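You operate a simulated robot arm through the tools that you are given. There is no shell and no other tool. Be economical: measure what you need, move in short steps, check, and stop when the job is done.

You run a simulated two-armed robot. Do the job below in one go: nothing can be reset, and whatever is moved stays where it is left.

TASK
Pick up the Standard filter core from the parts table with one hand, pass it to the other hand and put it on the top of the steel bench. Set down upright: filter core.

It is judged by the outcome, as a careful person would: the job done as asked, and still so three seconds after it is handed in. It fails if anything else is knocked over, pushed out of place, dropped, spilled or broken.

THE ROBOT
Two 6-joint arms with two-finger grippers on one trunk, on a base that drives. Base frame: it is fixed to the floor where the robot stands at the start and does not move with it; the origin is under the middle of the robot, x ahead of it, y to its left, z up; the surface under the hand at the start is at about z = 0.8. Readings come in m, degrees, newtons and seconds.
The left shoulder is at the start at [0.03, 0.178, 0.963], the right one opposite. With the tool pointing down near the work surface each hand reaches from about 0.42 to 0.84 m from the robot's upright axis, wherever it stands, measured 20 degrees to its own side. Places, roughly: top of the steel bench [-1.3, 3.3, 0.9]. Payload 2.54 kg a hand.
Tool frame (each hand has its own): the origin (TCP) lies between the finger pads and is the grasp point; the fingertips stand 0.03 m ahead of it; z points along the fingers, y is the line along which they close. The gripper opens to 0.116 m. The gripper's body begins 0.095 m behind the TCP.
Orientation is that of the tool frame in the base frame, as [roll, pitch, yaw] about the fixed x, y, z axes, in that order (R = Rz(yaw) Ry(pitch) Rx(roll)). With the fingers straight down and closing along the base's y, the tool's x points along the base's -x, its y along +y and its z along -z.

THE INTERFACE
- The arms move only by the tool step_arm. It takes "left_motion", "right_motion" or both (then of equal length, played together; a hand with none holds still); each is a list of rows, each a list of 7 numbers: the shift along the base's x, y, z in m, then the turn, a rotation vector about the base's x, y, z in degrees, then the finger opening in m, from 0 to 0.116. In form: [[tx, ty, tz, rx, ry, rz, hand], ...]. A call has 1 to 8 rows; each row shifts and turns the commanded pose from where the row before left it. Each row takes 0.2 s and may step no farther than 0.05 m and 8.6 degrees from the row before; otherwise, or with a gripper value out of range, the whole call is refused. A pose out of reach is approached as far as the arm can. The call stops where the force on the tool passes 40 N (or 10 N more than at its start, if that is more) or the arm is blocked; 0.2 s more then pass. Each finger travels about 0.153 m/s and halts on what it meets, pressing with about 24 N; the grip force reading is that of the motor and also rises with nothing between the fingers. The clock runs only during rows and for 0.2 s after the last one: add rows that do not move to give the fingers time. The reply holds the time, the measured pose of the TCP, the force on the tool along the base axes, the opening and the grip force, in the units named above and with some noise, with the torque about the TCP (base axes, N m) and any sound that the robot's microphone picked up.
- Cameras (640 x 400 px; columns grow to the right, rows downward): "scene" is now at [0.025, -0.026, 1.6674]; the picture's right is [-0.42, -0.91, 0.00], its down [-0.82, 0.38, -0.43] and it looks along [0.39, -0.18, -0.90] (base axes); focal length 286 px, centre (320, 200). "left" rides on the left gripper at [0.069, 0.015, -0.122] in its tool frame; the picture's right is [-0.21, 0.98, 0.00], its down [-0.83, -0.18, -0.53] and it looks along [-0.52, -0.11, 0.85] (tool axes); focal length 251 px, centre (320, 200). "right" rides on the right gripper at [0.069, -0.015, -0.122] in its tool frame; the picture's right is [0.21, 0.98, 0.00], its down [-0.83, 0.18, -0.53] and it looks along [-0.52, 0.11, 0.85] (tool axes); focal length 251 px, centre (320, 200). There is no depth. A picture from a camera that has moved, and an enlarged one, comes with that camera's place and axes in the base frame and with its lens.
- camera(camera): a new picture of that camera. It takes no simulated time.
- raise_lower(by): slides the trunk up (or, below 0, down) by that many m; the arms and the scene camera ride with it, the base frame stays. It gives what a move gives, with no picture.
- steer(legs): drives the robot by 1 to 6 legs, each [ahead, left, turn to the left] in m, m and degrees, along the robot's own axes; the way and the turn of a leg run together, so that a leg with both is an arc; at most 1.5 m and 180 degrees a leg. The arms and the cameras ride along, it lands a little off, and it stops where it bumps. It gives what a move gives.
- head_to(pan, tilt): turns the head with the scene camera to pan (to the left, within 143 degrees either way) and tilt (down, from -29 to 69), counted from straight ahead of the robot. It gives what a move gives.
- zoom(camera, box): a new picture of the part [left, top, right, bottom] of that camera's present view, enlarged. It takes no simulated time.
- hand_in(): hands the job in; it is judged then, once.

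Work in short steps. Places have to be worked out from the pictures, the camera data and where the tool is seen: move nearer, look again, correct. Check each grasp and each placing, and mend what went wrong. You have 120 turns and 92 pictures in all, those below and enlarged ones among them. Open the grippers and draw the arms clear of the work before you hand the job in, unless the task says otherwise; then end with one line.

The tools are called after ">>>" as a command line: name --argument value ..., lists and objects as JSON in quotes. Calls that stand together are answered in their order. step_arm: Moves the arms, as the interface text tells. Its arguments: {"type":"object","properties":{"left_motion":{"type":"array","items":{"type":"array","items":{"type":"number"}}},"right_motion":{"type":"array","items":{"type":"array","items":{"type":"number"}}}},"required":[]} The other tools are called the same way: raise_lower (by) slides the trunk up or down; steer (legs) drives the base; head_to (pan, tilt) turns the head that bears the scene camera; camera (camera) takes a picture; zoom (camera, box) takes an enlarged picture of a part of a camera's view; hand_in () hands the job in.

At the start:

```text
time_s: 0.0
left_position: [0.5112, -0.0403, 1.0358]
left_tcp_rot: [-180.0, 0.0, -180.0]
left_ft_force: [0.0, -0.4, 0.8]
left_wrist_torque: [-0.03, -0.04, -0.01]
left_finger_gap: 0.1161
left_finger_force: 0.0
right_position: [0.3136, -0.3591, 1.0908]
right_tcp_rot: [180.0, 0.1, -180.0]
right_ft_force: [-0.3, -0.6, -0.5]
right_wrist_torque: [0.01, -0.01, 0.0]
right_finger_gap: 0.1161
right_finger_force: 0.1
trunk travel left (down, up): [-0.175, 0.365]
robot x, y, heading: [-0.0031, 0.0007, 0.1]
head pan, tilt: [-24.6, 64.4]
```

scene: 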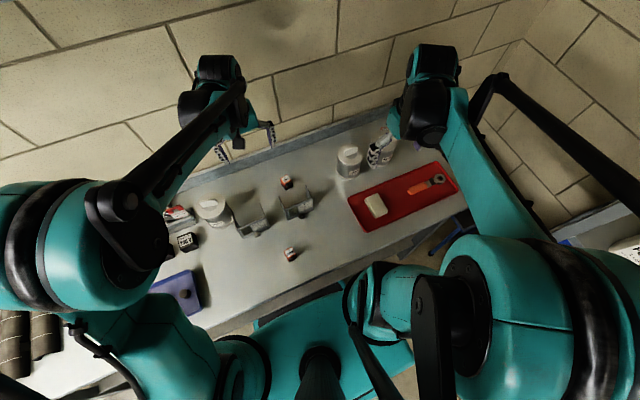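
right: 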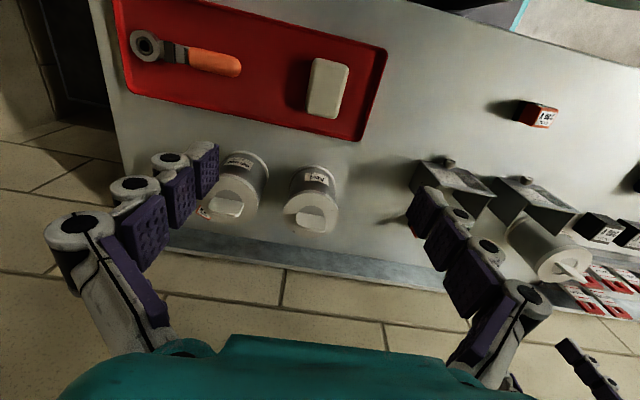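
left: 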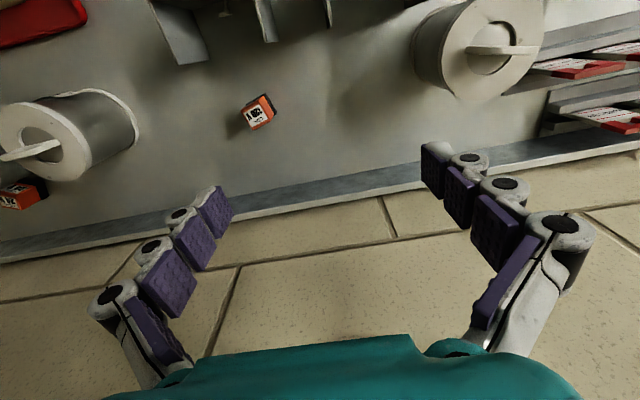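

The scene shows several white canisters and boxes with labels; I zoom in to read the labels and find the Standard filter core.

>>> zoom --camera "scene" --box '[300, 110, 480, 220]'

>>> zoom --camera "right" --box '[180, 120, 400, 260]'

>>> zoom --camera "scene" --box '[150, 160, 330, 270]'

```text
3.56 times, centred on (390, 165) of scene
camera zoom: at [0.025, -0.026, 1.6674], right [-0.42, -0.91, 0.0], down [-0.82, 0.38, -0.43], along [0.39, -0.18, -0.9], focal length 1018 px, centre (71, 324)
```

zoom: 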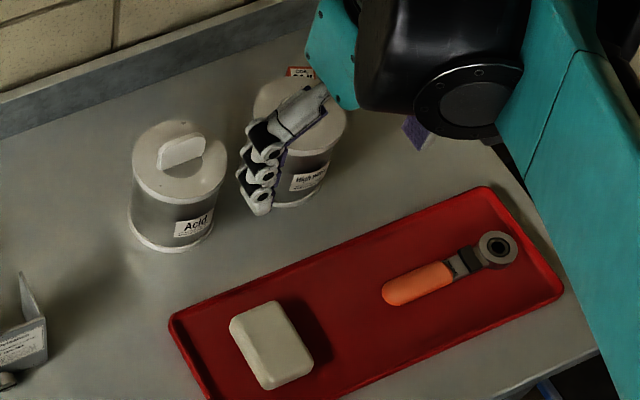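

```text
2.86 times, centred on (290, 190) of right
camera zoom: at [0.2422, -0.3737, 1.2119], right [-0.21, 0.98, 0.0], down [0.83, 0.18, 0.53], along [0.52, 0.11, -0.85], focal length 718 px, centre (406, 229)
```

zoom: 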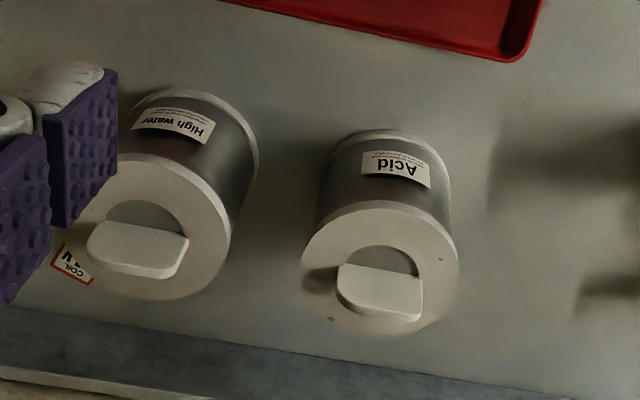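

```text
3.56 times, centred on (240, 215) of scene
camera zoom: at [0.025, -0.026, 1.6674], right [-0.42, -0.91, 0.0], down [-0.82, 0.38, -0.43], along [0.39, -0.18, -0.9], focal length 1018 px, centre (604, 147)
```

zoom: 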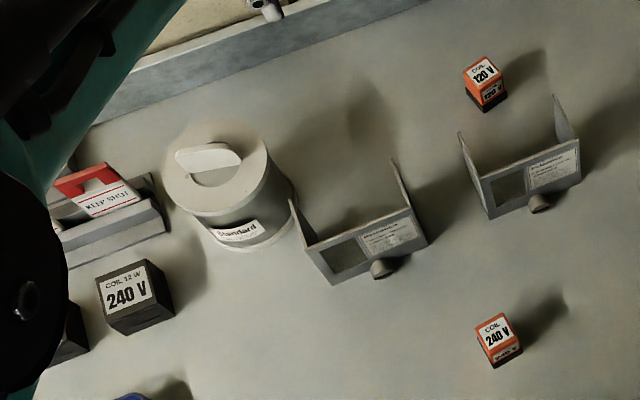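

The Standard core stands near (0.48, 0.13), beside a bracket. I take a closer look through the left hand camera at its handle and neighbours.

>>> zoom --camera "left" --box '[380, 0, 620, 150]'

>>> head_to --pan 15 --tilt 58

>>> camera --camera "scene"

```text
2.67 times, centred on (500, 75) of left
camera zoom: at [0.4412, -0.0238, 1.1578], right [0.21, 0.98, 0.0], down [0.83, -0.18, 0.53], along [0.52, -0.11, -0.85], focal length 670 px, centre (-160, 533)
```

zoom: 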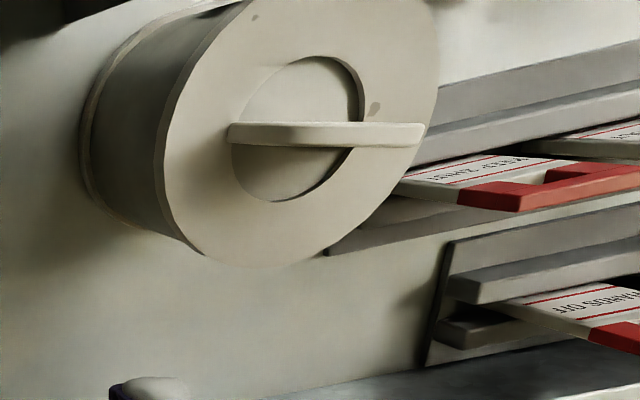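

```text
time_s: 1.1
left_position: [0.5113, -0.0409, 1.0343]
left_tcp_rot: [180.0, -0.1, -179.9]
left_ft_force: [-0.2, -0.7, 0.0]
left_wrist_torque: [0.04, 0.01, -0.02]
left_finger_gap: 0.116
left_finger_force: 0.0
right_position: [0.3122, -0.3585, 1.0903]
right_tcp_rot: [180.0, 0.0, 179.9]
right_ft_force: [0.0, 0.1, 0.6]
right_wrist_torque: [0.0, 0.01, 0.04]
right_finger_gap: 0.1161
right_finger_force: 0.1
trunk travel left (down, up): [-0.175, 0.365]
robot x, y, heading: [-0.0001, 0.0009, 0.0]
head pan, tilt: [15.0, 58.0]
```

```text
84 pictures are left
camera scene: at [0.0358, 0.0174, 1.6748], right [0.26, -0.97, 0.0], down [-0.82, -0.22, -0.53], along [0.51, 0.14, -0.85], focal length 286 px, centre (320, 200)
```

scene: 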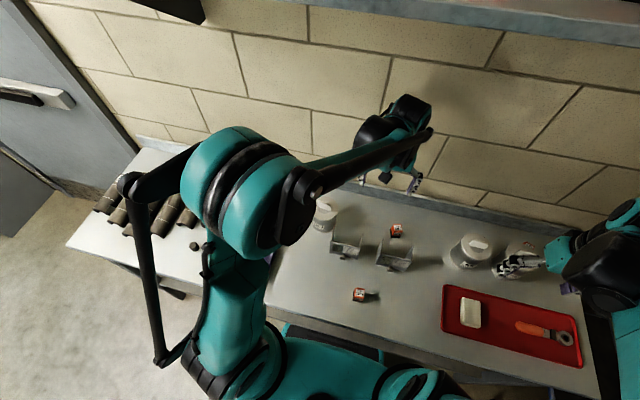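

The lid bears an upright plate-like handle, roughly along y. I move the left hand above the core for a straight view of it.

>>> step_arm --left_motion '[[-0.01, 0.043, 0.005, 0, 0, 0, 0.116], [-0.01, 0.043, 0.005, 0, 0, 0, 0.116], [-0.01, 0.043, 0.005, 0, 0, 0, 0.116], [0, 0.043, 0.005, 0, 0, 0, 0.116], [0, 0, 0, 0, 0, 0, 0.116]]'

>>> camera --camera "left"

>>> camera --camera "scene"

```text
time_s: 2.3
left_position: [0.4782, 0.1338, 1.0538]
left_tcp_rot: [180.0, 0.0, -180.0]
left_ft_force: [-0.3, 0.5, -0.1]
left_wrist_torque: [-0.02, 0.01, -0.01]
left_finger_gap: 0.1161
left_finger_force: 0.0
right_position: [0.3127, -0.3588, 1.089]
right_tcp_rot: [-180.0, 0.0, -179.9]
right_ft_force: [-0.3, 0.6, 0.5]
right_wrist_torque: [-0.01, 0.01, 0.0]
right_finger_gap: 0.116
right_finger_force: 0.1
trunk travel left (down, up): [-0.175, 0.365]
robot x, y, heading: [0.0032, -0.0005, 0.1]
head pan, tilt: [15.0, 58.0]
```

```text
83 pictures are left
camera left: at [0.4092, 0.1502, 1.1766], right [0.21, 0.98, 0.0], down [0.83, -0.18, 0.53], along [0.52, -0.11, -0.85], focal length 251 px, centre (320, 200)
```

left: 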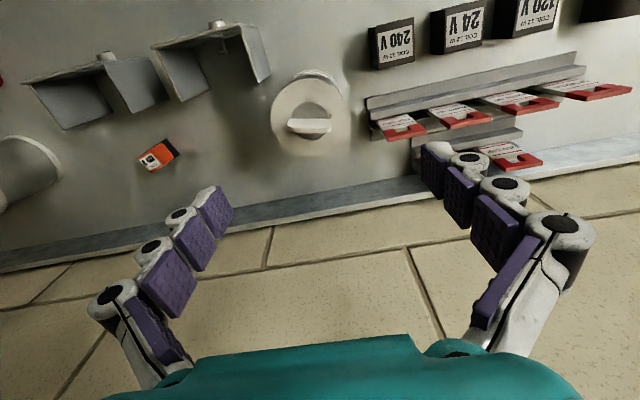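

```text
82 pictures are left
camera scene: at [0.0357, 0.0166, 1.6748], right [0.26, -0.97, 0.0], down [-0.82, -0.22, -0.53], along [0.51, 0.14, -0.85], focal length 286 px, centre (320, 200)
```

scene: 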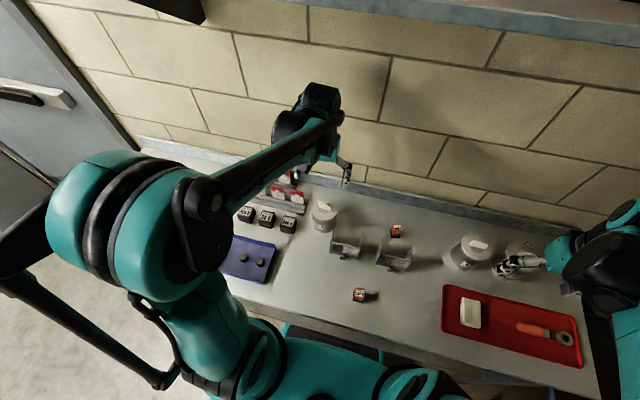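

Lid centre is about (0.477, 0.126). I zoom to measure the handle's direction and thickness.

>>> zoom --camera "left" --box '[255, 60, 367, 170]'

>>> zoom --camera "scene" --box '[260, 160, 380, 270]'

```text
3.64 times, centred on (311, 115) of left
camera zoom: at [0.4092, 0.1502, 1.1766], right [0.21, 0.98, 0.0], down [0.83, -0.18, 0.53], along [0.52, -0.11, -0.85], focal length 914 px, centre (353, 509)
```

zoom: 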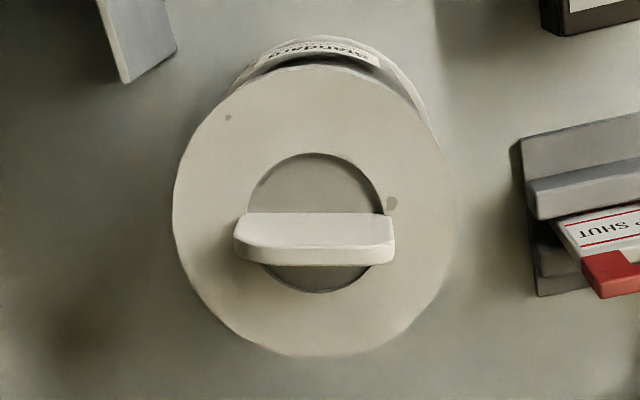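

```text
3.64 times, centred on (320, 215) of scene
camera zoom: at [0.0357, 0.0166, 1.6748], right [0.26, -0.97, 0.0], down [-0.82, -0.22, -0.53], along [0.51, 0.14, -0.85], focal length 1042 px, centre (320, 146)
```

zoom: 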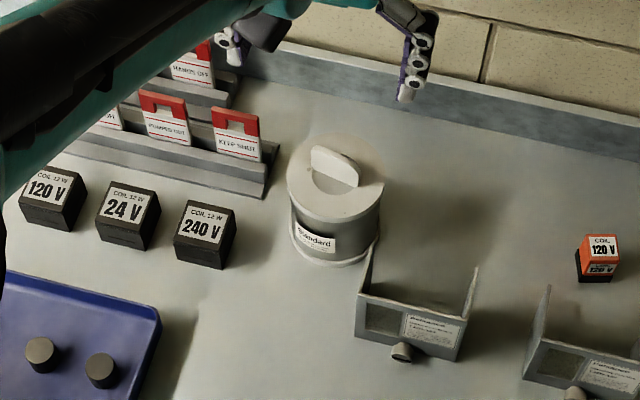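

Handle: plate ~0.046 m long, lying ~13° off the y axis, lid at z≈0.89, handle top ≈0.913. Turn the left hand about −103° so it closes across the plate, with its camera on the far (+y) side.

>>> step_arm --left_motion '[[0, 0, 0, 0, 0, -8.6, 0.116], [0, 0, 0, 0, 0, -8.6, 0.116], [0, 0, 0, 0, 0, -8.6, 0.116], [0, 0, 0, 0, 0, -8.6, 0.116], [0, 0, 0, 0, 0, -8.6, 0.116], [0, 0, 0, 0, 0, -8.6, 0.116], [0, 0, 0, 0, 0, -8.6, 0.116], [0, 0, 0, 0, 0, -8.6, 0.116]]'

>>> step_arm --left_motion '[[0, 0, 0, 0, 0, -8.6, 0.1], [0, 0, 0, 0, 0, -8.6, 0.08], [0, 0, 0, 0, 0, -8.6, 0.06], [0, 0, 0, 0, 0, -8.6, 0.06], [0, 0, 0, 0, 0, 0, 0.06]]'

>>> camera --camera "left"

```text
time_s: 4.1
left_position: [0.4791, 0.1318, 1.0553]
left_tcp_rot: [-180.0, 0.0, 111.0]
left_ft_force: [-0.8, -0.2, 0.1]
left_wrist_torque: [-0.03, 0.0, 0.02]
left_finger_gap: 0.1162
left_finger_force: 0.1
right_position: [0.3138, -0.3587, 1.0895]
right_tcp_rot: [180.0, 0.0, -180.0]
right_ft_force: [0.2, 0.0, 0.4]
right_wrist_torque: [0.03, 0.03, 0.02]
right_finger_gap: 0.1158
right_finger_force: 0.0
trunk travel left (down, up): [-0.175, 0.365]
robot x, y, heading: [-0.0026, 0.0034, 0.3]
head pan, tilt: [15.0, 58.0]
```

```text
time_s: 5.3
left_position: [0.4802, 0.1307, 1.0564]
left_tcp_rot: [-180.0, 0.2, 76.7]
left_ft_force: [-0.4, -0.1, 1.0]
left_wrist_torque: [0.01, 0.01, -0.02]
left_finger_gap: 0.0599
left_finger_force: 0.1
right_position: [0.3127, -0.3575, 1.09]
right_tcp_rot: [180.0, 0.0, -180.0]
right_ft_force: [-0.3, 0.3, -0.5]
right_wrist_torque: [0.04, 0.0, 0.02]
right_finger_gap: 0.1157
right_finger_force: 0.1
trunk travel left (down, up): [-0.175, 0.365]
robot x, y, heading: [-0.0024, -0.0013, -0.2]
head pan, tilt: [15.0, 58.0]
```

```text
79 pictures are left
camera left: at [0.5109, 0.1966, 1.1779], right [0.9, -0.43, 0.0], down [-0.37, -0.76, 0.53], along [-0.23, -0.48, -0.85], focal length 251 px, centre (320, 200)
```

left: 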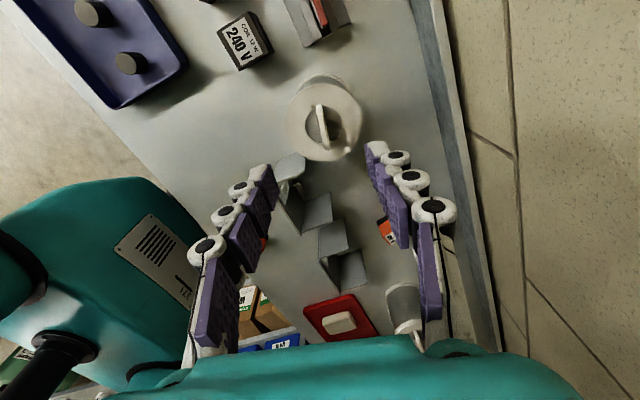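

The handle now runs nearly along the image column; I zoom to triangulate it against the first view.

>>> zoom --camera "left" --box '[262, 60, 382, 170]'

```text
3.64 times, centred on (322, 115) of left
camera zoom: at [0.5109, 0.1966, 1.1779], right [0.9, -0.43, 0.0], down [-0.37, -0.76, 0.53], along [-0.23, -0.48, -0.85], focal length 914 px, centre (313, 509)
```

zoom: 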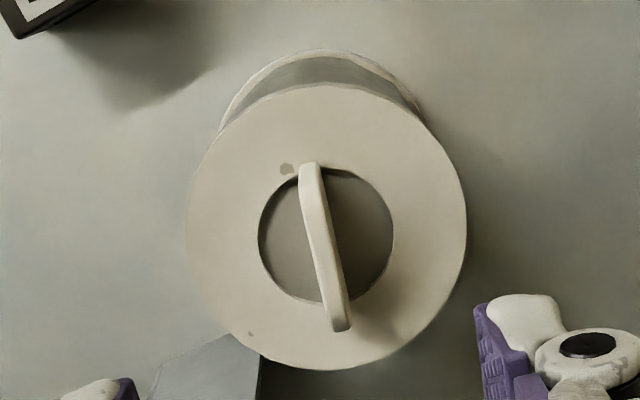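

Both views agree: handle centre ≈ (0.481, 0.126), direction 14°, matching the hand. I descend to TCP z≈0.935 and look.

>>> step_arm --left_motion '[[0.001, -0.005, -0.03, 0, 0, -0.7, 0.06], [0, 0, -0.03, 0, 0, 0, 0.06], [0, 0, -0.03, 0, 0, 0, 0.06], [0, 0, -0.03, 0, 0, 0, 0.06], [0, 0, 0, 0, 0, 0, 0.06]]'

>>> camera --camera "left"

>>> zoom --camera "scene" --box '[260, 160, 380, 270]'

```text
time_s: 6.5
left_position: [0.4825, 0.126, 0.935]
left_tcp_rot: [180.0, 0.1, 76.1]
left_ft_force: [0.2, -0.1, -0.2]
left_wrist_torque: [0.01, 0.01, 0.02]
left_finger_gap: 0.0599
left_finger_force: 0.2
right_position: [0.3122, -0.3588, 1.0891]
right_tcp_rot: [180.0, 0.0, -179.9]
right_ft_force: [0.1, 0.0, 0.3]
right_wrist_torque: [0.01, -0.02, -0.01]
right_finger_gap: 0.116
right_finger_force: 0.1
trunk travel left (down, up): [-0.175, 0.365]
robot x, y, heading: [-0.0, 0.0027, -0.1]
head pan, tilt: [15.0, 58.0]
```

```text
77 pictures are left
camera left: at [0.5128, 0.1916, 1.058], right [0.9, -0.44, 0.0], down [-0.37, -0.76, 0.53], along [-0.24, -0.48, -0.85], focal length 251 px, centre (320, 200)
```

left: 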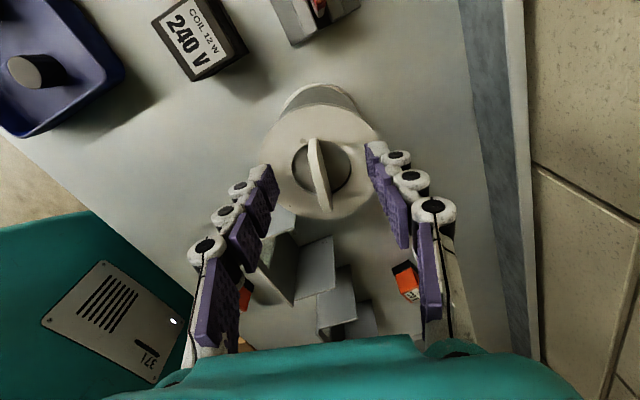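

```text
3.64 times, centred on (320, 215) of scene
camera zoom: at [0.0353, 0.0173, 1.6748], right [0.26, -0.97, 0.0], down [-0.82, -0.22, -0.53], along [0.51, 0.14, -0.85], focal length 1042 px, centre (320, 146)
```

zoom: 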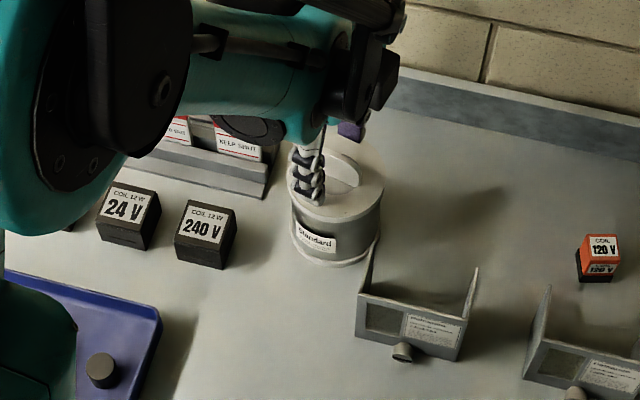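

Fingertips straddle the handle, about at the level of its top. I creep down ~13 mm, watching the force.

>>> step_arm --left_motion '[[0, 0, -0.005, 0, 0, 0, 0.06], [0, 0, -0.004, 0, 0, 0, 0.06], [0, 0, -0.004, 0, 0, 0, 0.06], [0, 0, 0, 0, 0, 0, 0.06]]'

>>> zoom --camera "left" --box '[220, 70, 420, 260]'

```text
time_s: 7.3
left_position: [0.4821, 0.128, 0.9247]
left_tcp_rot: [-180.0, 0.0, 76.1]
left_ft_force: [-2.2, -1.3, 15.0]
left_wrist_torque: [0.03, 0.41, 0.05]
left_finger_gap: 0.0643
left_finger_force: 2.7
right_position: [0.3111, -0.3601, 1.0903]
right_tcp_rot: [180.0, 0.0, -180.0]
right_ft_force: [1.3, -0.1, -1.0]
right_wrist_torque: [0.01, 0.04, -0.02]
right_finger_gap: 0.1161
right_finger_force: 0.0
trunk travel left (down, up): [-0.175, 0.365]
robot x, y, heading: [0.0007, -0.0006, 0.2]
head pan, tilt: [15.0, 58.0]
stopped in row 4 (left hand): the force on the tool passed its limit at 57 N (the readings are from after the stop); the commanded pose is now the measured one
```

```text
2.11 times, centred on (320, 165) of left
camera zoom: at [0.5134, 0.1915, 1.047], right [0.9, -0.44, 0.0], down [-0.37, -0.76, 0.53], along [-0.24, -0.48, -0.85], focal length 529 px, centre (320, 274)
```

zoom: 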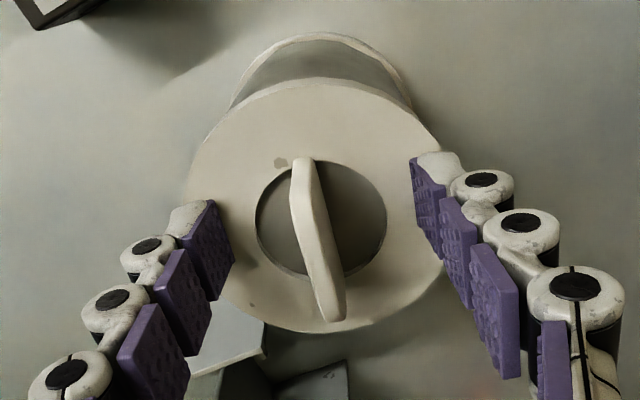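

The tips touched the lid at z≈0.895. I back up 2 mm and close on the handle.

>>> step_arm --left_motion '[[0, -0.001, 0.003, 0, 0, 0, 0.06], [0, 0, 0, 0, 0, 0, 0.03], [0, 0, 0, 0, 0, 0, 0.0], [0, 0, 0, 0, 0, 0, 0.0], [0, 0, 0, 0, 0, 0, 0.0]]'

>>> camera --camera "left"

```text
time_s: 8.5
left_position: [0.4831, 0.1268, 0.9269]
left_tcp_rot: [-180.0, -0.2, 76.1]
left_ft_force: [-1.7, 0.4, 1.8]
left_wrist_torque: [0.08, 0.04, 0.04]
left_finger_gap: 0.0061
left_finger_force: 24.2
right_position: [0.3127, -0.359, 1.09]
right_tcp_rot: [-179.9, 0.1, 180.0]
right_ft_force: [0.5, 0.0, 0.2]
right_wrist_torque: [0.01, -0.01, 0.0]
right_finger_gap: 0.1162
right_finger_force: 0.0
trunk travel left (down, up): [-0.175, 0.365]
robot x, y, heading: [0.0028, -0.0007, -0.4]
head pan, tilt: [15.0, 58.0]
```

```text
74 pictures are left
camera left: at [0.5135, 0.191, 1.0498], right [0.9, -0.44, 0.0], down [-0.37, -0.76, 0.53], along [-0.24, -0.48, -0.85], focal length 251 px, centre (320, 200)
```

left: 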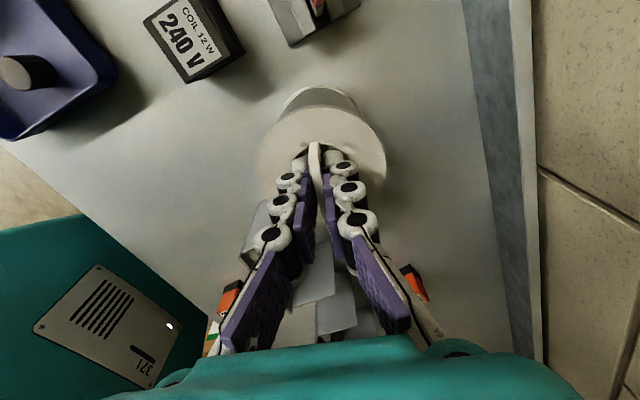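

Gripped at 6 mm with the motor at 24 N. I lift 3 cm slowly and read the weight.

>>> step_arm --left_motion '[[0, 0, 0.01, 0, 0, 0, 0.0], [0, 0, 0.01, 0, 0, 0, 0.0], [0, 0, 0.01, 0, 0, 0, 0.0], [0, 0, 0, 0, 0, 0, 0.0], [0, 0, 0, 0, 0, 0, 0.0]]'

>>> zoom --camera "scene" --box '[260, 160, 380, 270]'

```text
time_s: 9.7
left_position: [0.482, 0.1254, 0.9563]
left_tcp_rot: [-180.0, -0.1, 76.2]
left_ft_force: [-0.5, 1.5, -2.6]
left_wrist_torque: [0.02, 0.01, 0.03]
left_finger_gap: 0.006
left_finger_force: 24.2
right_position: [0.313, -0.3585, 1.0898]
right_tcp_rot: [179.9, 0.1, -179.9]
right_ft_force: [-0.2, 0.8, -0.9]
right_wrist_torque: [0.02, 0.01, 0.02]
right_finger_gap: 0.1163
right_finger_force: 0.0
trunk travel left (down, up): [-0.175, 0.365]
robot x, y, heading: [0.0017, 0.0006, -0.1]
head pan, tilt: [15.0, 58.0]
```

```text
3.64 times, centred on (320, 215) of scene
camera zoom: at [0.0358, 0.0176, 1.6748], right [0.26, -0.97, 0.0], down [-0.82, -0.22, -0.53], along [0.51, 0.14, -0.85], focal length 1042 px, centre (320, 146)
```

zoom: 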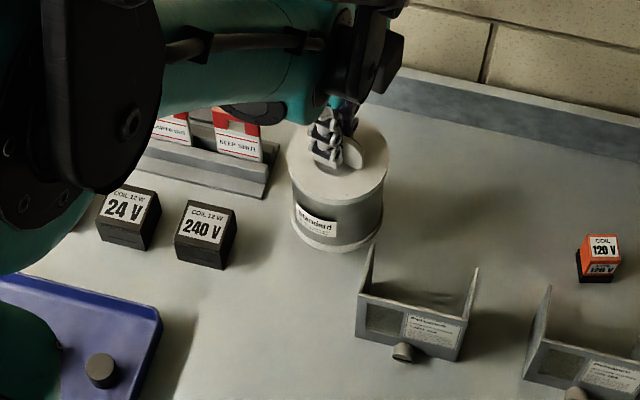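

Lifted cleanly, weighing ~0.27 kg. I raise it to z≈1.15 while the right hand begins its yaw for a sideways grasp of the body.

>>> step_arm --left_motion '[[0, 0, 0.025, 0, 0, 0, 0], [0, 0, 0.025, 0, 0, 0, 0], [0, 0, 0.025, 0, 0, 0, 0], [-0.003, -0.005, 0.025, 0, 0, 0, 0], [-0.003, -0.005, 0.025, 0, 0, 0, 0], [-0.003, -0.005, 0.025, 0, 0, 0, 0], [-0.003, -0.005, 0.025, 0, 0, 0, 0], [-0.003, -0.005, 0.025, 0, 0, 0, 0]]' --right_motion '[[0.008, 0, 0, 0, 0, -8.6, 0.116], [0.008, 0, 0, 0, 0, -8.6, 0.116], [0.008, 0, 0, 0, 0, -8.6, 0.116], [0.008, 0, 0, 0, 0, -8.6, 0.116], [0.008, 0, 0, 0, 0, -8.6, 0.116], [0.008, 0, 0, 0, 0, -8.6, 0.116], [0.008, 0, 0, 0, 0, -8.6, 0.116], [0.008, 0, 0, 0, 0, -8.6, 0.116]]'

>>> step_arm --right_motion '[[0, 0, 0, 0, 0, -8.6, 0.116], [0, 0, 0, 0, 0, -8.6, 0.116], [0, 0, 0, 0, 0, -8.6, 0.116], [0, 0, 0, 0, 0, -8.6, 0.116], [0, 0, 0, 0, 0, -8.6, 0.116], [0, 0, 0, 0, 0, -8.2, 0.116]]'

>>> camera --camera "scene"

```text
time_s: 11.5
left_position: [0.4665, 0.0975, 1.159]
left_tcp_rot: [-179.8, -0.1, 76.2]
left_ft_force: [-0.6, -0.4, -2.9]
left_wrist_torque: [0.07, -0.02, 0.0]
left_finger_gap: 0.006
left_finger_force: 24.0
right_position: [0.377, -0.3585, 1.0889]
right_tcp_rot: [-179.9, 0.0, 111.0]
right_ft_force: [0.6, 0.5, 0.4]
right_wrist_torque: [-0.02, -0.01, 0.06]
right_finger_gap: 0.1161
right_finger_force: 0.1
trunk travel left (down, up): [-0.175, 0.365]
robot x, y, heading: [-0.003, -0.0035, 0.0]
head pan, tilt: [15.0, 58.0]
```

```text
time_s: 12.9
left_position: [0.4672, 0.0991, 1.1597]
left_tcp_rot: [-179.9, -0.1, 76.2]
left_ft_force: [0.7, -0.3, -2.6]
left_wrist_torque: [0.0, -0.04, 0.0]
left_finger_gap: 0.0059
left_finger_force: 24.4
right_position: [0.376, -0.3583, 1.0895]
right_tcp_rot: [179.9, -0.1, 59.9]
right_ft_force: [0.8, 0.5, -0.2]
right_wrist_torque: [0.04, 0.03, 0.02]
right_finger_gap: 0.1158
right_finger_force: 0.1
trunk travel left (down, up): [-0.175, 0.365]
robot x, y, heading: [-0.0013, -0.0, -0.0]
head pan, tilt: [15.0, 58.0]
```

```text
72 pictures are left
camera scene: at [0.0361, 0.0175, 1.6748], right [0.26, -0.97, 0.0], down [-0.82, -0.22, -0.53], along [0.51, 0.14, -0.85], focal length 286 px, centre (320, 200)
```

scene: 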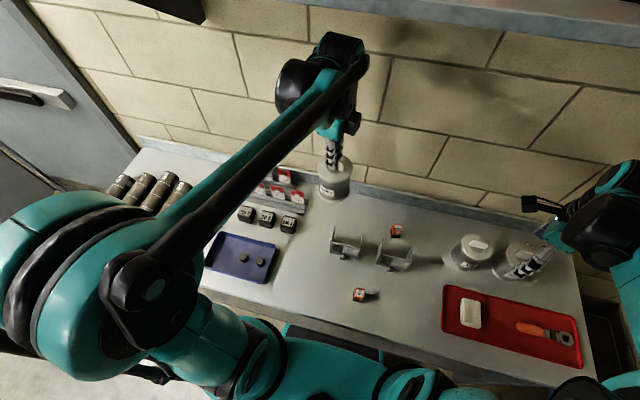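

Both fine. Now tilt the right tool up by ~69° so it points toward azimuth 60°, about 21° below horizontal.

>>> step_arm --right_motion '[[0, 0, 0.005, 7.447, -4.3, 0, 0.116], [0, 0, 0.005, 7.447, -4.3, 0, 0.116], [0, 0, 0.005, 7.447, -4.3, 0, 0.116], [0, 0, 0, 7.447, -4.3, 0, 0.116], [0, 0, 0, 7.447, -4.3, 0, 0.116], [0, 0, 0, 7.447, -4.3, 0, 0.116], [0, 0, 0, 7.447, -4.3, 0, 0.116], [0, 0, 0, 7.447, -4.3, 0, 0.116]]'

>>> camera --camera "right"

>>> camera --camera "scene"

```text
time_s: 14.7
left_position: [0.467, 0.0993, 1.1582]
left_tcp_rot: [-180.0, 0.0, 76.2]
left_ft_force: [0.7, -0.5, -1.9]
left_wrist_torque: [0.0, -0.01, 0.01]
left_finger_gap: 0.006
left_finger_force: 24.7
right_position: [0.3826, -0.3558, 1.1041]
right_tcp_rot: [179.9, -68.8, 59.8]
right_ft_force: [-0.2, -0.5, -0.3]
right_wrist_torque: [-0.01, 0.0, 0.01]
right_finger_gap: 0.1162
right_finger_force: 0.0
right hand out of reach, approached as far as the arm can: row 8
trunk travel left (down, up): [-0.175, 0.365]
robot x, y, heading: [0.0007, -0.0017, 0.2]
head pan, tilt: [15.0, 58.0]
```

```text
71 pictures are left
camera right: at [0.3241, -0.4237, 1.2132], right [0.88, -0.43, 0.2], down [-0.24, -0.78, -0.58], along [0.4, 0.46, -0.79], focal length 251 px, centre (320, 200)
```

right: 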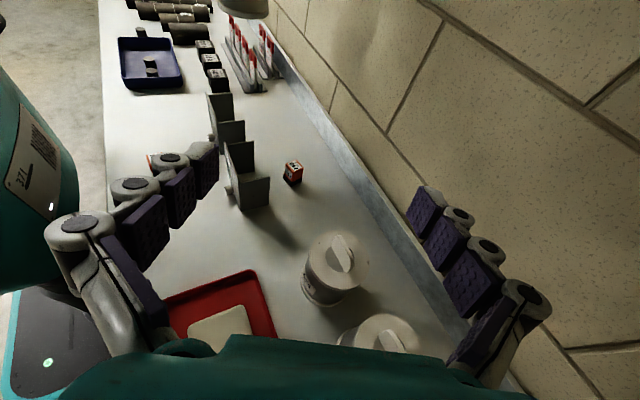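

```text
70 pictures are left
camera scene: at [0.0369, 0.0166, 1.6747], right [0.26, -0.97, 0.0], down [-0.82, -0.22, -0.53], along [0.51, 0.14, -0.85], focal length 286 px, centre (320, 200)
```

scene: 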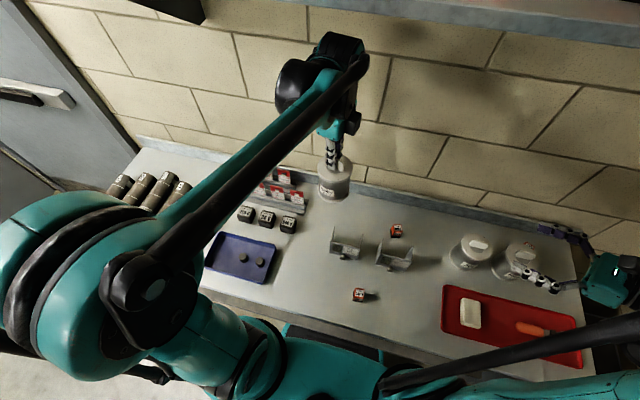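

Right wrist orientation reached. The core's axis is at ≈(0.466, 0.098), lid z≈1.126, base ≈1.032. I bring the right hand to a pre-grasp 16 cm back along its tool axis.

>>> step_arm --right_motion '[[0.001, 0.046, 0.006, 0, 0, 0, 0.116], [0.001, 0.046, 0.006, 0, 0, 0, 0.116], [0.001, 0.046, 0.006, 0, 0, 0, 0.116], [0.001, 0.046, 0.006, 0, 0, 0, 0.116], [0.001, 0.046, 0.006, 0, 0, 0, 0.116], [0.001, 0.046, 0.005, 0, 0, 0, 0.116], [0.001, 0.046, 0.004, 0, 0, 0, 0.116]]'

>>> camera --camera "right"

>>> camera --camera "scene"

```text
time_s: 16.3
left_position: [0.4661, 0.0999, 1.1581]
left_tcp_rot: [-180.0, 0.1, 76.1]
left_ft_force: [0.2, 0.9, -2.2]
left_wrist_torque: [-0.02, -0.01, -0.01]
left_finger_gap: 0.006
left_finger_force: 23.8
right_position: [0.3906, -0.0315, 1.1438]
right_tcp_rot: [179.9, -68.8, 60.1]
right_ft_force: [-0.1, -0.2, -0.3]
right_wrist_torque: [-0.02, 0.01, -0.01]
right_finger_gap: 0.1156
right_finger_force: 0.2
trunk travel left (down, up): [-0.175, 0.365]
robot x, y, heading: [-0.0015, -0.0007, -0.2]
head pan, tilt: [15.0, 58.0]
```

```text
69 pictures are left
camera right: at [0.3314, -0.1007, 1.2518], right [0.88, -0.42, 0.2], down [-0.24, -0.78, -0.58], along [0.4, 0.46, -0.79], focal length 251 px, centre (320, 200)
```

right: 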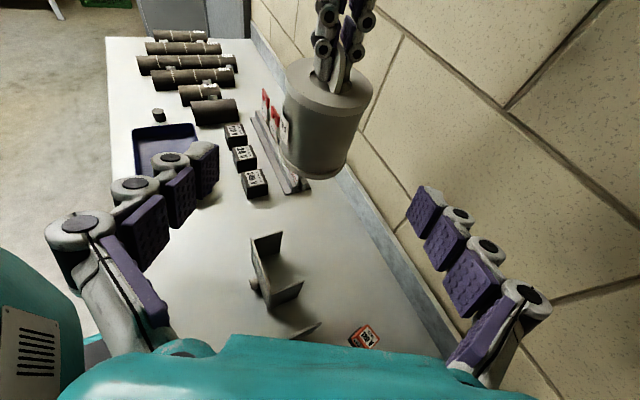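

```text
68 pictures are left
camera scene: at [0.0354, 0.0184, 1.6748], right [0.26, -0.97, 0.0], down [-0.82, -0.22, -0.53], along [0.51, 0.14, -0.85], focal length 286 px, centre (320, 200)
```

scene: 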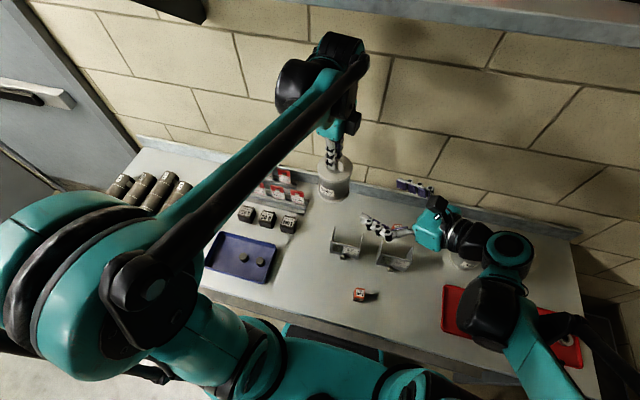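

The predicted core location projects exactly where I see it. I advance 11 cm along the tool axis and check.

>>> step_arm --right_motion '[[0.0128, 0.0222, -0.01, 0, 0, 0, 0.116], [0.0128, 0.0222, -0.01, 0, 0, 0, 0.116], [0.0128, 0.0222, -0.01, 0, 0, 0, 0.116], [0.0128, 0.0222, -0.01, 0, 0, 0, 0.116], [0, 0, 0, 0, 0, 0, 0.116]]'

>>> camera --camera "right"

>>> zoom --camera "scene" --box '[240, 80, 500, 250]'

```text
time_s: 17.5
left_position: [0.4665, 0.0998, 1.158]
left_tcp_rot: [-180.0, -0.1, 76.1]
left_ft_force: [0.1, 0.0, -2.6]
left_wrist_torque: [0.0, -0.04, -0.01]
left_finger_gap: 0.0059
left_finger_force: 23.9
right_position: [0.4411, 0.0563, 1.1048]
right_tcp_rot: [179.9, -68.8, 60.1]
right_ft_force: [0.2, 0.1, 0.0]
right_wrist_torque: [-0.03, 0.01, 0.01]
right_finger_gap: 0.1162
right_finger_force: 0.1
trunk travel left (down, up): [-0.175, 0.365]
robot x, y, heading: [0.0013, -0.0003, -0.0]
head pan, tilt: [15.0, 58.0]
```

```text
67 pictures are left
camera right: at [0.3824, -0.0133, 1.2125], right [0.88, -0.42, 0.2], down [-0.24, -0.78, -0.58], along [0.4, 0.46, -0.79], focal length 251 px, centre (320, 200)
```

right: 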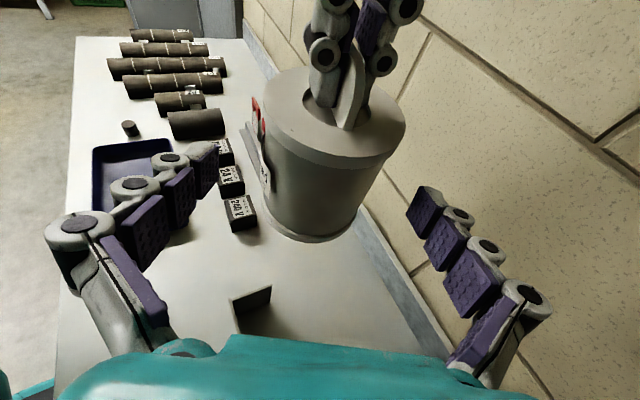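

```text
2.35 times, centred on (370, 165) of scene
camera zoom: at [0.0352, 0.0172, 1.6748], right [0.26, -0.97, 0.0], down [-0.82, -0.22, -0.53], along [0.51, 0.14, -0.85], focal length 674 px, centre (202, 282)
```

zoom: 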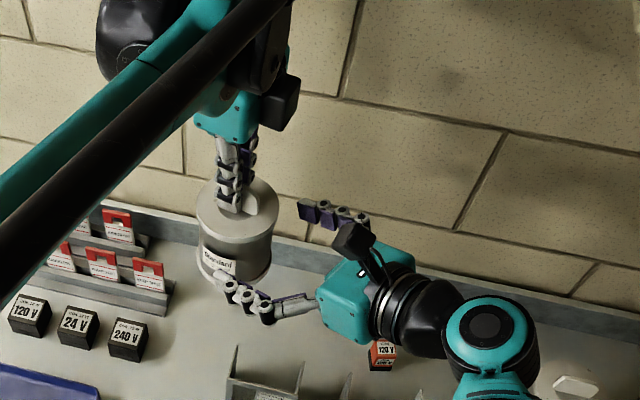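

Fingers straddle the body with margin. I advance the last 5 cm and close gently on the body.

>>> step_arm --right_motion '[[0.0085, 0.0143, -0.0063, 0, 0, 0, 0.116], [0.0085, 0.0143, -0.0063, 0, 0, 0, 0.116], [0.0075, 0.0137, -0.0063, 0, 0, 0, 0.116], [0, 0, 0, 0, 0, 0, 0.116]]'

>>> camera --camera "right"

>>> zoom --camera "scene" --box '[240, 80, 500, 250]'

```text
time_s: 18.5
left_position: [0.4677, 0.1009, 1.1582]
left_tcp_rot: [-180.0, 0.0, 76.1]
left_ft_force: [-0.2, 0.4, -1.2]
left_wrist_torque: [-0.02, 0.01, 0.04]
left_finger_gap: 0.0059
left_finger_force: 24.5
right_position: [0.4669, 0.0982, 1.0857]
right_tcp_rot: [180.0, -68.7, 60.0]
right_ft_force: [0.4, 0.3, -0.6]
right_wrist_torque: [0.0, 0.01, 0.0]
right_finger_gap: 0.1161
right_finger_force: 0.0
trunk travel left (down, up): [-0.175, 0.365]
robot x, y, heading: [-0.0038, -0.0037, -0.2]
head pan, tilt: [15.0, 58.0]
```

```text
65 pictures are left
camera right: at [0.4077, 0.0294, 1.1939], right [0.88, -0.42, 0.2], down [-0.24, -0.78, -0.58], along [0.4, 0.46, -0.79], focal length 251 px, centre (320, 200)
```

right: 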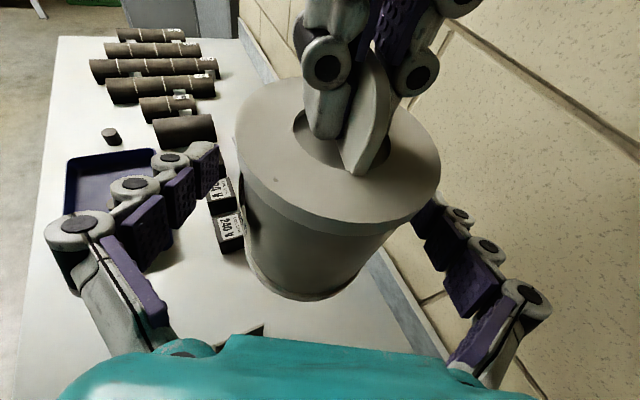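

```text
2.35 times, centred on (370, 165) of scene
camera zoom: at [0.0355, 0.0173, 1.6748], right [0.26, -0.97, 0.0], down [-0.82, -0.22, -0.53], along [0.51, 0.14, -0.85], focal length 674 px, centre (202, 282)
```

zoom: 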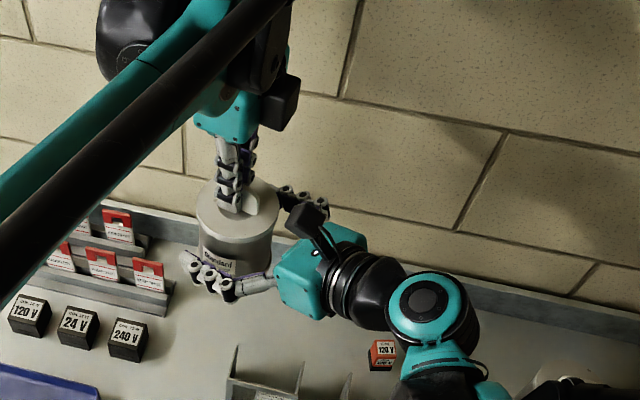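

Well centred. Close the right fingers on the body.

>>> step_arm --right_motion '[[0, 0, 0, 0, 0, 0, 0.1], [0, 0, 0, 0, 0, 0, 0.09], [0, 0, 0, 0, 0, 0, 0.08], [0, 0, 0, 0, 0, 0, 0.07], [0, 0, 0, 0, 0, 0, 0.07]]'

>>> camera --camera "right"

```text
time_s: 19.7
left_position: [0.467, 0.1004, 1.1592]
left_tcp_rot: [180.0, -0.1, 76.0]
left_ft_force: [-1.7, 4.2, -2.9]
left_wrist_torque: [0.26, 0.07, 0.03]
left_finger_gap: 0.0061
left_finger_force: 24.0
right_position: [0.4658, 0.0993, 1.0855]
right_tcp_rot: [180.0, -68.8, 60.0]
right_ft_force: [2.3, -6.5, 0.2]
right_wrist_torque: [0.15, 0.07, -0.04]
right_finger_gap: 0.084
right_finger_force: 23.7
trunk travel left (down, up): [-0.175, 0.365]
robot x, y, heading: [0.0011, -0.0006, -0.1]
head pan, tilt: [15.0, 58.0]
```

```text
63 pictures are left
camera right: at [0.4082, 0.0293, 1.1939], right [0.88, -0.42, 0.2], down [-0.24, -0.78, -0.58], along [0.4, 0.46, -0.79], focal length 251 px, centre (320, 200)
```

right: 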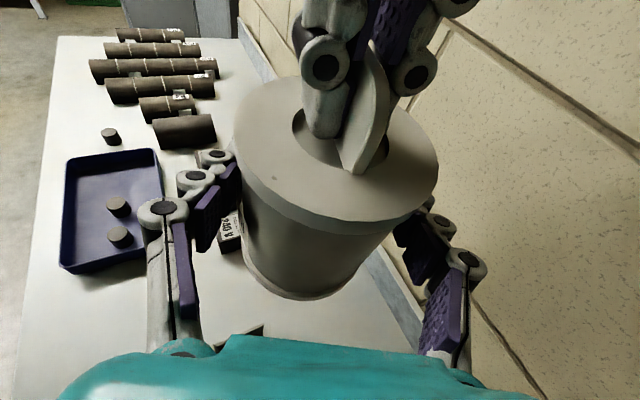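

Right grip holds at 0.084 m with 24 N. Now release the left fingers and lift the left hand straight up.

>>> step_arm --left_motion '[[0, 0, 0, 0, 0, 0, 0.015], [0, 0, 0, 0, 0, 0, 0.035], [0, 0, 0, 0, 0, 0, 0.04], [0, 0, 0.01, 0, 0, 0, 0.04], [0, 0, 0.02, 0, 0, 0, 0.04], [0, 0, 0.03, 0, 0, 0, 0.04], [0, 0.0, 0.03, 0, 0, 0, 0.04]]' --right_motion '[[0, 0, 0, 0, 0, 0, 0.06], [0, 0, 0, 0, 0, 0, 0.06], [0, 0, 0, 0, 0, 0, 0.06], [0, 0, 0, 0, 0, 0, 0.06], [0, 0, 0, 0, 0, 0, 0.06], [0, 0, 0, 0, 0, 0, 0.06], [0, 0, 0, 0, 0, 0, 0.06]]'

>>> camera --camera "right"

>>> camera --camera "scene"

```text
time_s: 21.3
left_position: [0.4668, 0.1009, 1.2255]
left_tcp_rot: [-179.9, 0.0, 76.1]
left_ft_force: [0.3, -0.1, -0.2]
left_wrist_torque: [-0.01, 0.04, 0.02]
left_finger_gap: 0.0398
left_finger_force: 0.0
right_position: [0.4658, 0.0997, 1.0806]
right_tcp_rot: [-179.8, -68.7, 59.9]
right_ft_force: [-0.5, -0.1, -1.0]
right_wrist_torque: [-0.02, 0.01, -0.01]
right_finger_gap: 0.0842
right_finger_force: 24.3
trunk travel left (down, up): [-0.175, 0.365]
robot x, y, heading: [-0.0025, 0.0029, 0.2]
head pan, tilt: [15.0, 58.0]
```

```text
62 pictures are left
camera right: at [0.408, 0.0306, 1.1899], right [0.89, -0.42, 0.2], down [-0.24, -0.78, -0.58], along [0.4, 0.46, -0.79], focal length 251 px, centre (320, 200)
```

right: 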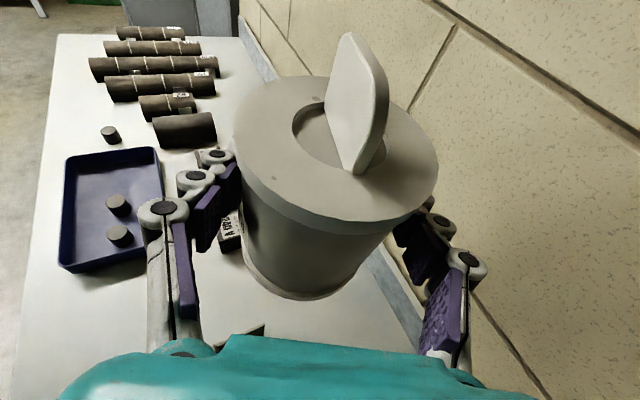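

```text
61 pictures are left
camera scene: at [0.0366, 0.0191, 1.6713], right [0.26, -0.97, 0.0], down [-0.82, -0.22, -0.53], along [0.51, 0.14, -0.85], focal length 286 px, centre (320, 200)
```

scene: 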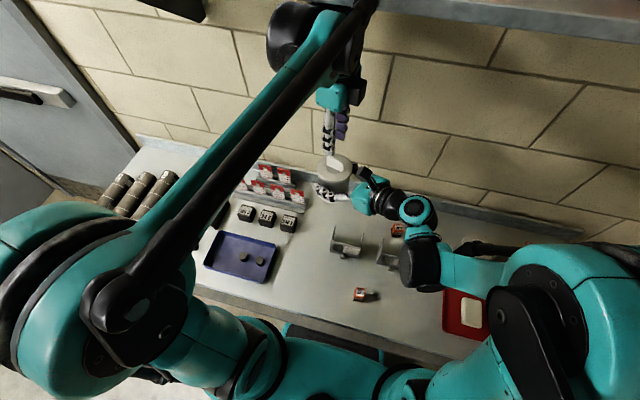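

Handover succeeded: the core sits in the right hand, upright. I withdraw both arms a bit from each other and look around toward the bench.

>>> step_arm --left_motion '[[-0.01, 0.02, 0.02, 0, 0, 0, 0.04], [-0.02, 0.03, 0.01, 0, 0, 0, 0.04], [-0.02, 0.03, 0, 0, 0, 0, 0.04], [-0.02, 0.03, 0, 0, 0, 0, 0.04], [-0.02, 0.03, 0, 0, 0, 0, 0.04]]' --right_motion '[[0, -0.015, 0.02, 0, 0, 0, 0.06], [-0.01, -0.02, 0.02, 0, 0, 0, 0.06], [-0.015, -0.025, 0.02, 0, 0, 0, 0.06], [-0.015, -0.025, 0.01, 0, 0, 0, 0.06], [-0.01, -0.025, 0, 0, 0, 0, 0.06]]'

>>> head_to --pan 110 --tilt 20

>>> camera --camera "scene"

```text
time_s: 22.0
left_position: [0.4467, 0.1474, 1.2263]
left_tcp_rot: [-179.5, 0.0, 74.3]
left_ft_force: [-0.4, 2.8, 0.9]
left_wrist_torque: [-0.25, -0.11, -0.05]
left_finger_gap: 0.0402
left_finger_force: 0.0
right_position: [0.4615, 0.0524, 1.1277]
right_tcp_rot: [-179.3, -68.5, 58.9]
right_ft_force: [-1.0, 3.5, -1.9]
right_wrist_torque: [-0.15, 0.02, -0.2]
right_finger_gap: 0.0839
right_finger_force: 24.4
trunk travel left (down, up): [-0.175, 0.365]
robot x, y, heading: [0.0052, -0.0013, -0.5]
head pan, tilt: [15.0, 58.0]
stopped in row 3 (left hand): the arm was blocked; the commanded pose is now the measured one
```

```text
time_s: 23.7
left_position: [0.4473, 0.1478, 1.2259]
left_tcp_rot: [-179.6, 0.0, 74.8]
left_ft_force: [0.7, 0.6, -2.0]
left_wrist_torque: [-0.05, 0.0, -0.04]
left_finger_gap: 0.0401
left_finger_force: 0.0
right_position: [0.4623, 0.0501, 1.1265]
right_tcp_rot: [-179.0, -68.6, 58.6]
right_ft_force: [0.5, -0.1, -2.3]
right_wrist_torque: [0.02, 0.0, 0.0]
right_finger_gap: 0.0839
right_finger_force: 24.0
trunk travel left (down, up): [-0.175, 0.365]
robot x, y, heading: [0.005, -0.0017, -0.6]
head pan, tilt: [110.0, 20.0]
```

```text
60 pictures are left
camera scene: at [-0.0481, 0.0846, 1.7307], right [0.94, 0.34, -0.01], down [0.11, -0.32, -0.94], along [-0.32, 0.89, -0.34], focal length 286 px, centre (320, 200)
```

scene: 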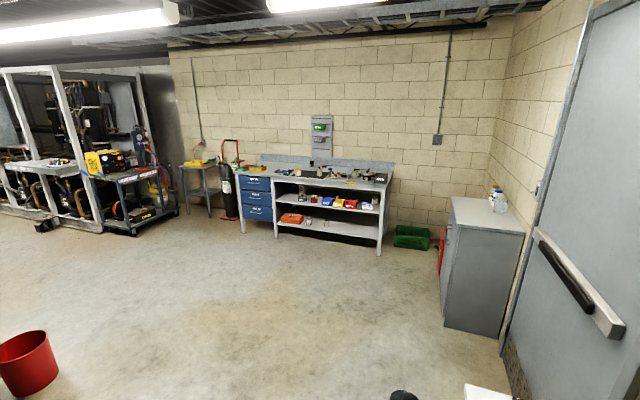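

The steel bench is visible ahead with clear floor. The left arm reported being blocked; I look back at the arms to see by what.

>>> head_to --pan 10 --tilt 35

>>> camera --camera "scene"

>>> camera --camera "right"

```text
time_s: 25.5
left_position: [0.4472, 0.1475, 1.2265]
left_tcp_rot: [-179.4, -0.1, 74.8]
left_ft_force: [0.3, 0.4, 0.3]
left_wrist_torque: [-0.01, -0.01, -0.04]
left_finger_gap: 0.04
left_finger_force: 0.1
right_position: [0.4617, 0.0495, 1.1257]
right_tcp_rot: [-179.1, -68.6, 58.7]
right_ft_force: [-0.3, -0.7, -2.9]
right_wrist_torque: [0.0, -0.02, 0.02]
right_finger_gap: 0.0839
right_finger_force: 23.8
trunk travel left (down, up): [-0.175, 0.365]
robot x, y, heading: [0.0034, -0.0029, -0.2]
head pan, tilt: [10.0, 35.0]
```

```text
59 pictures are left
camera scene: at [0.0695, 0.0118, 1.706], right [0.17, -0.99, 0.0], down [-0.57, -0.1, -0.82], along [0.8, 0.14, -0.58], focal length 286 px, centre (320, 200)
```

scene: 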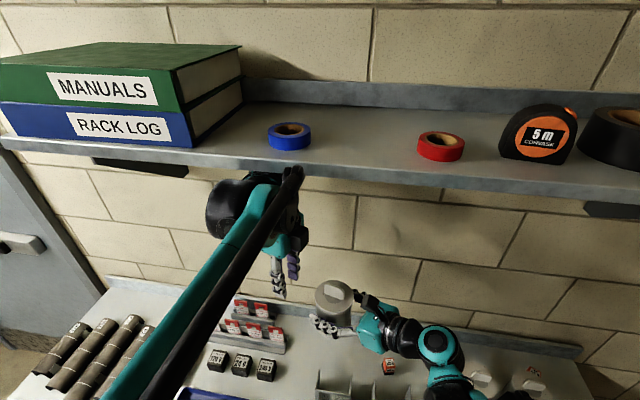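

```text
58 pictures are left
camera right: at [0.4036, -0.0185, 1.2354], right [0.88, -0.43, 0.19], down [-0.25, -0.78, -0.58], along [0.4, 0.46, -0.79], focal length 251 px, centre (320, 200)
```

right: 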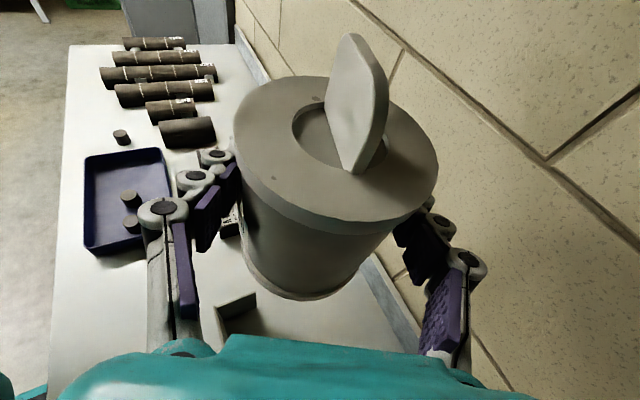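

The left wrist nudged the underside of a wall shelf; the items on it stand fine. I lower and pull the left arm back from it, and draw the right arm back too.

>>> step_arm --left_motion '[[-0.005, 0.015, -0.02, 0, 0, 0, 0.04], [-0.02, 0.02, -0.02, 0, 0, 0, 0.04], [-0.03, 0.02, -0.01, 0, 0, 0, 0.04], [-0.03, 0.02, 0, 0, 0, 0, 0.04], [-0.02, 0.02, 0, 0, 0, 0, 0.04]]' --right_motion '[[0, -0.015, 0, 0, 0, 0, 0.06], [-0.01, -0.02, 0, 0, 0, 0, 0.06], [-0.02, -0.02, 0, 0, 0, 0, 0.06], [-0.02, -0.02, 0, 0, 0, 0, 0.06], [-0.01, -0.02, 0, 0, 0, 0, 0.06]]'

>>> camera --camera "scene"

```text
time_s: 26.7
left_position: [0.3326, 0.2424, 1.1796]
left_tcp_rot: [-179.9, -0.1, 74.7]
left_ft_force: [-0.2, 0.7, 0.5]
left_wrist_torque: [0.0, 0.01, 0.0]
left_finger_gap: 0.0398
left_finger_force: 0.1
right_position: [0.3925, -0.0442, 1.1299]
right_tcp_rot: [179.9, -68.7, 59.7]
right_ft_force: [0.3, -0.1, -1.7]
right_wrist_torque: [0.0, -0.02, -0.02]
right_finger_gap: 0.0843
right_finger_force: 23.6
trunk travel left (down, up): [-0.175, 0.365]
robot x, y, heading: [0.0041, -0.0017, -0.4]
head pan, tilt: [10.0, 35.0]
```

```text
57 pictures are left
camera scene: at [0.0572, 0.0117, 1.7068], right [0.17, -0.99, 0.0], down [-0.57, -0.1, -0.82], along [0.81, 0.14, -0.57], focal length 286 px, centre (320, 200)
```

scene: 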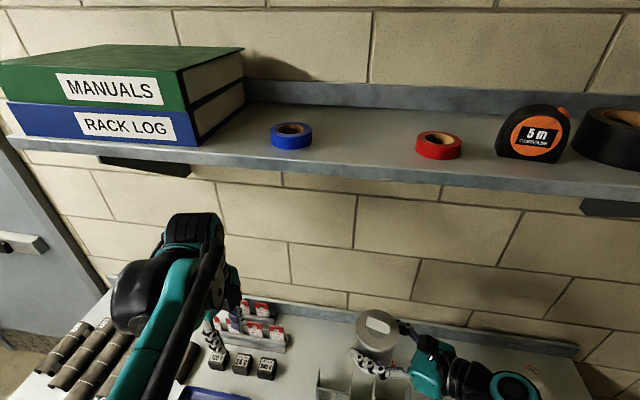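

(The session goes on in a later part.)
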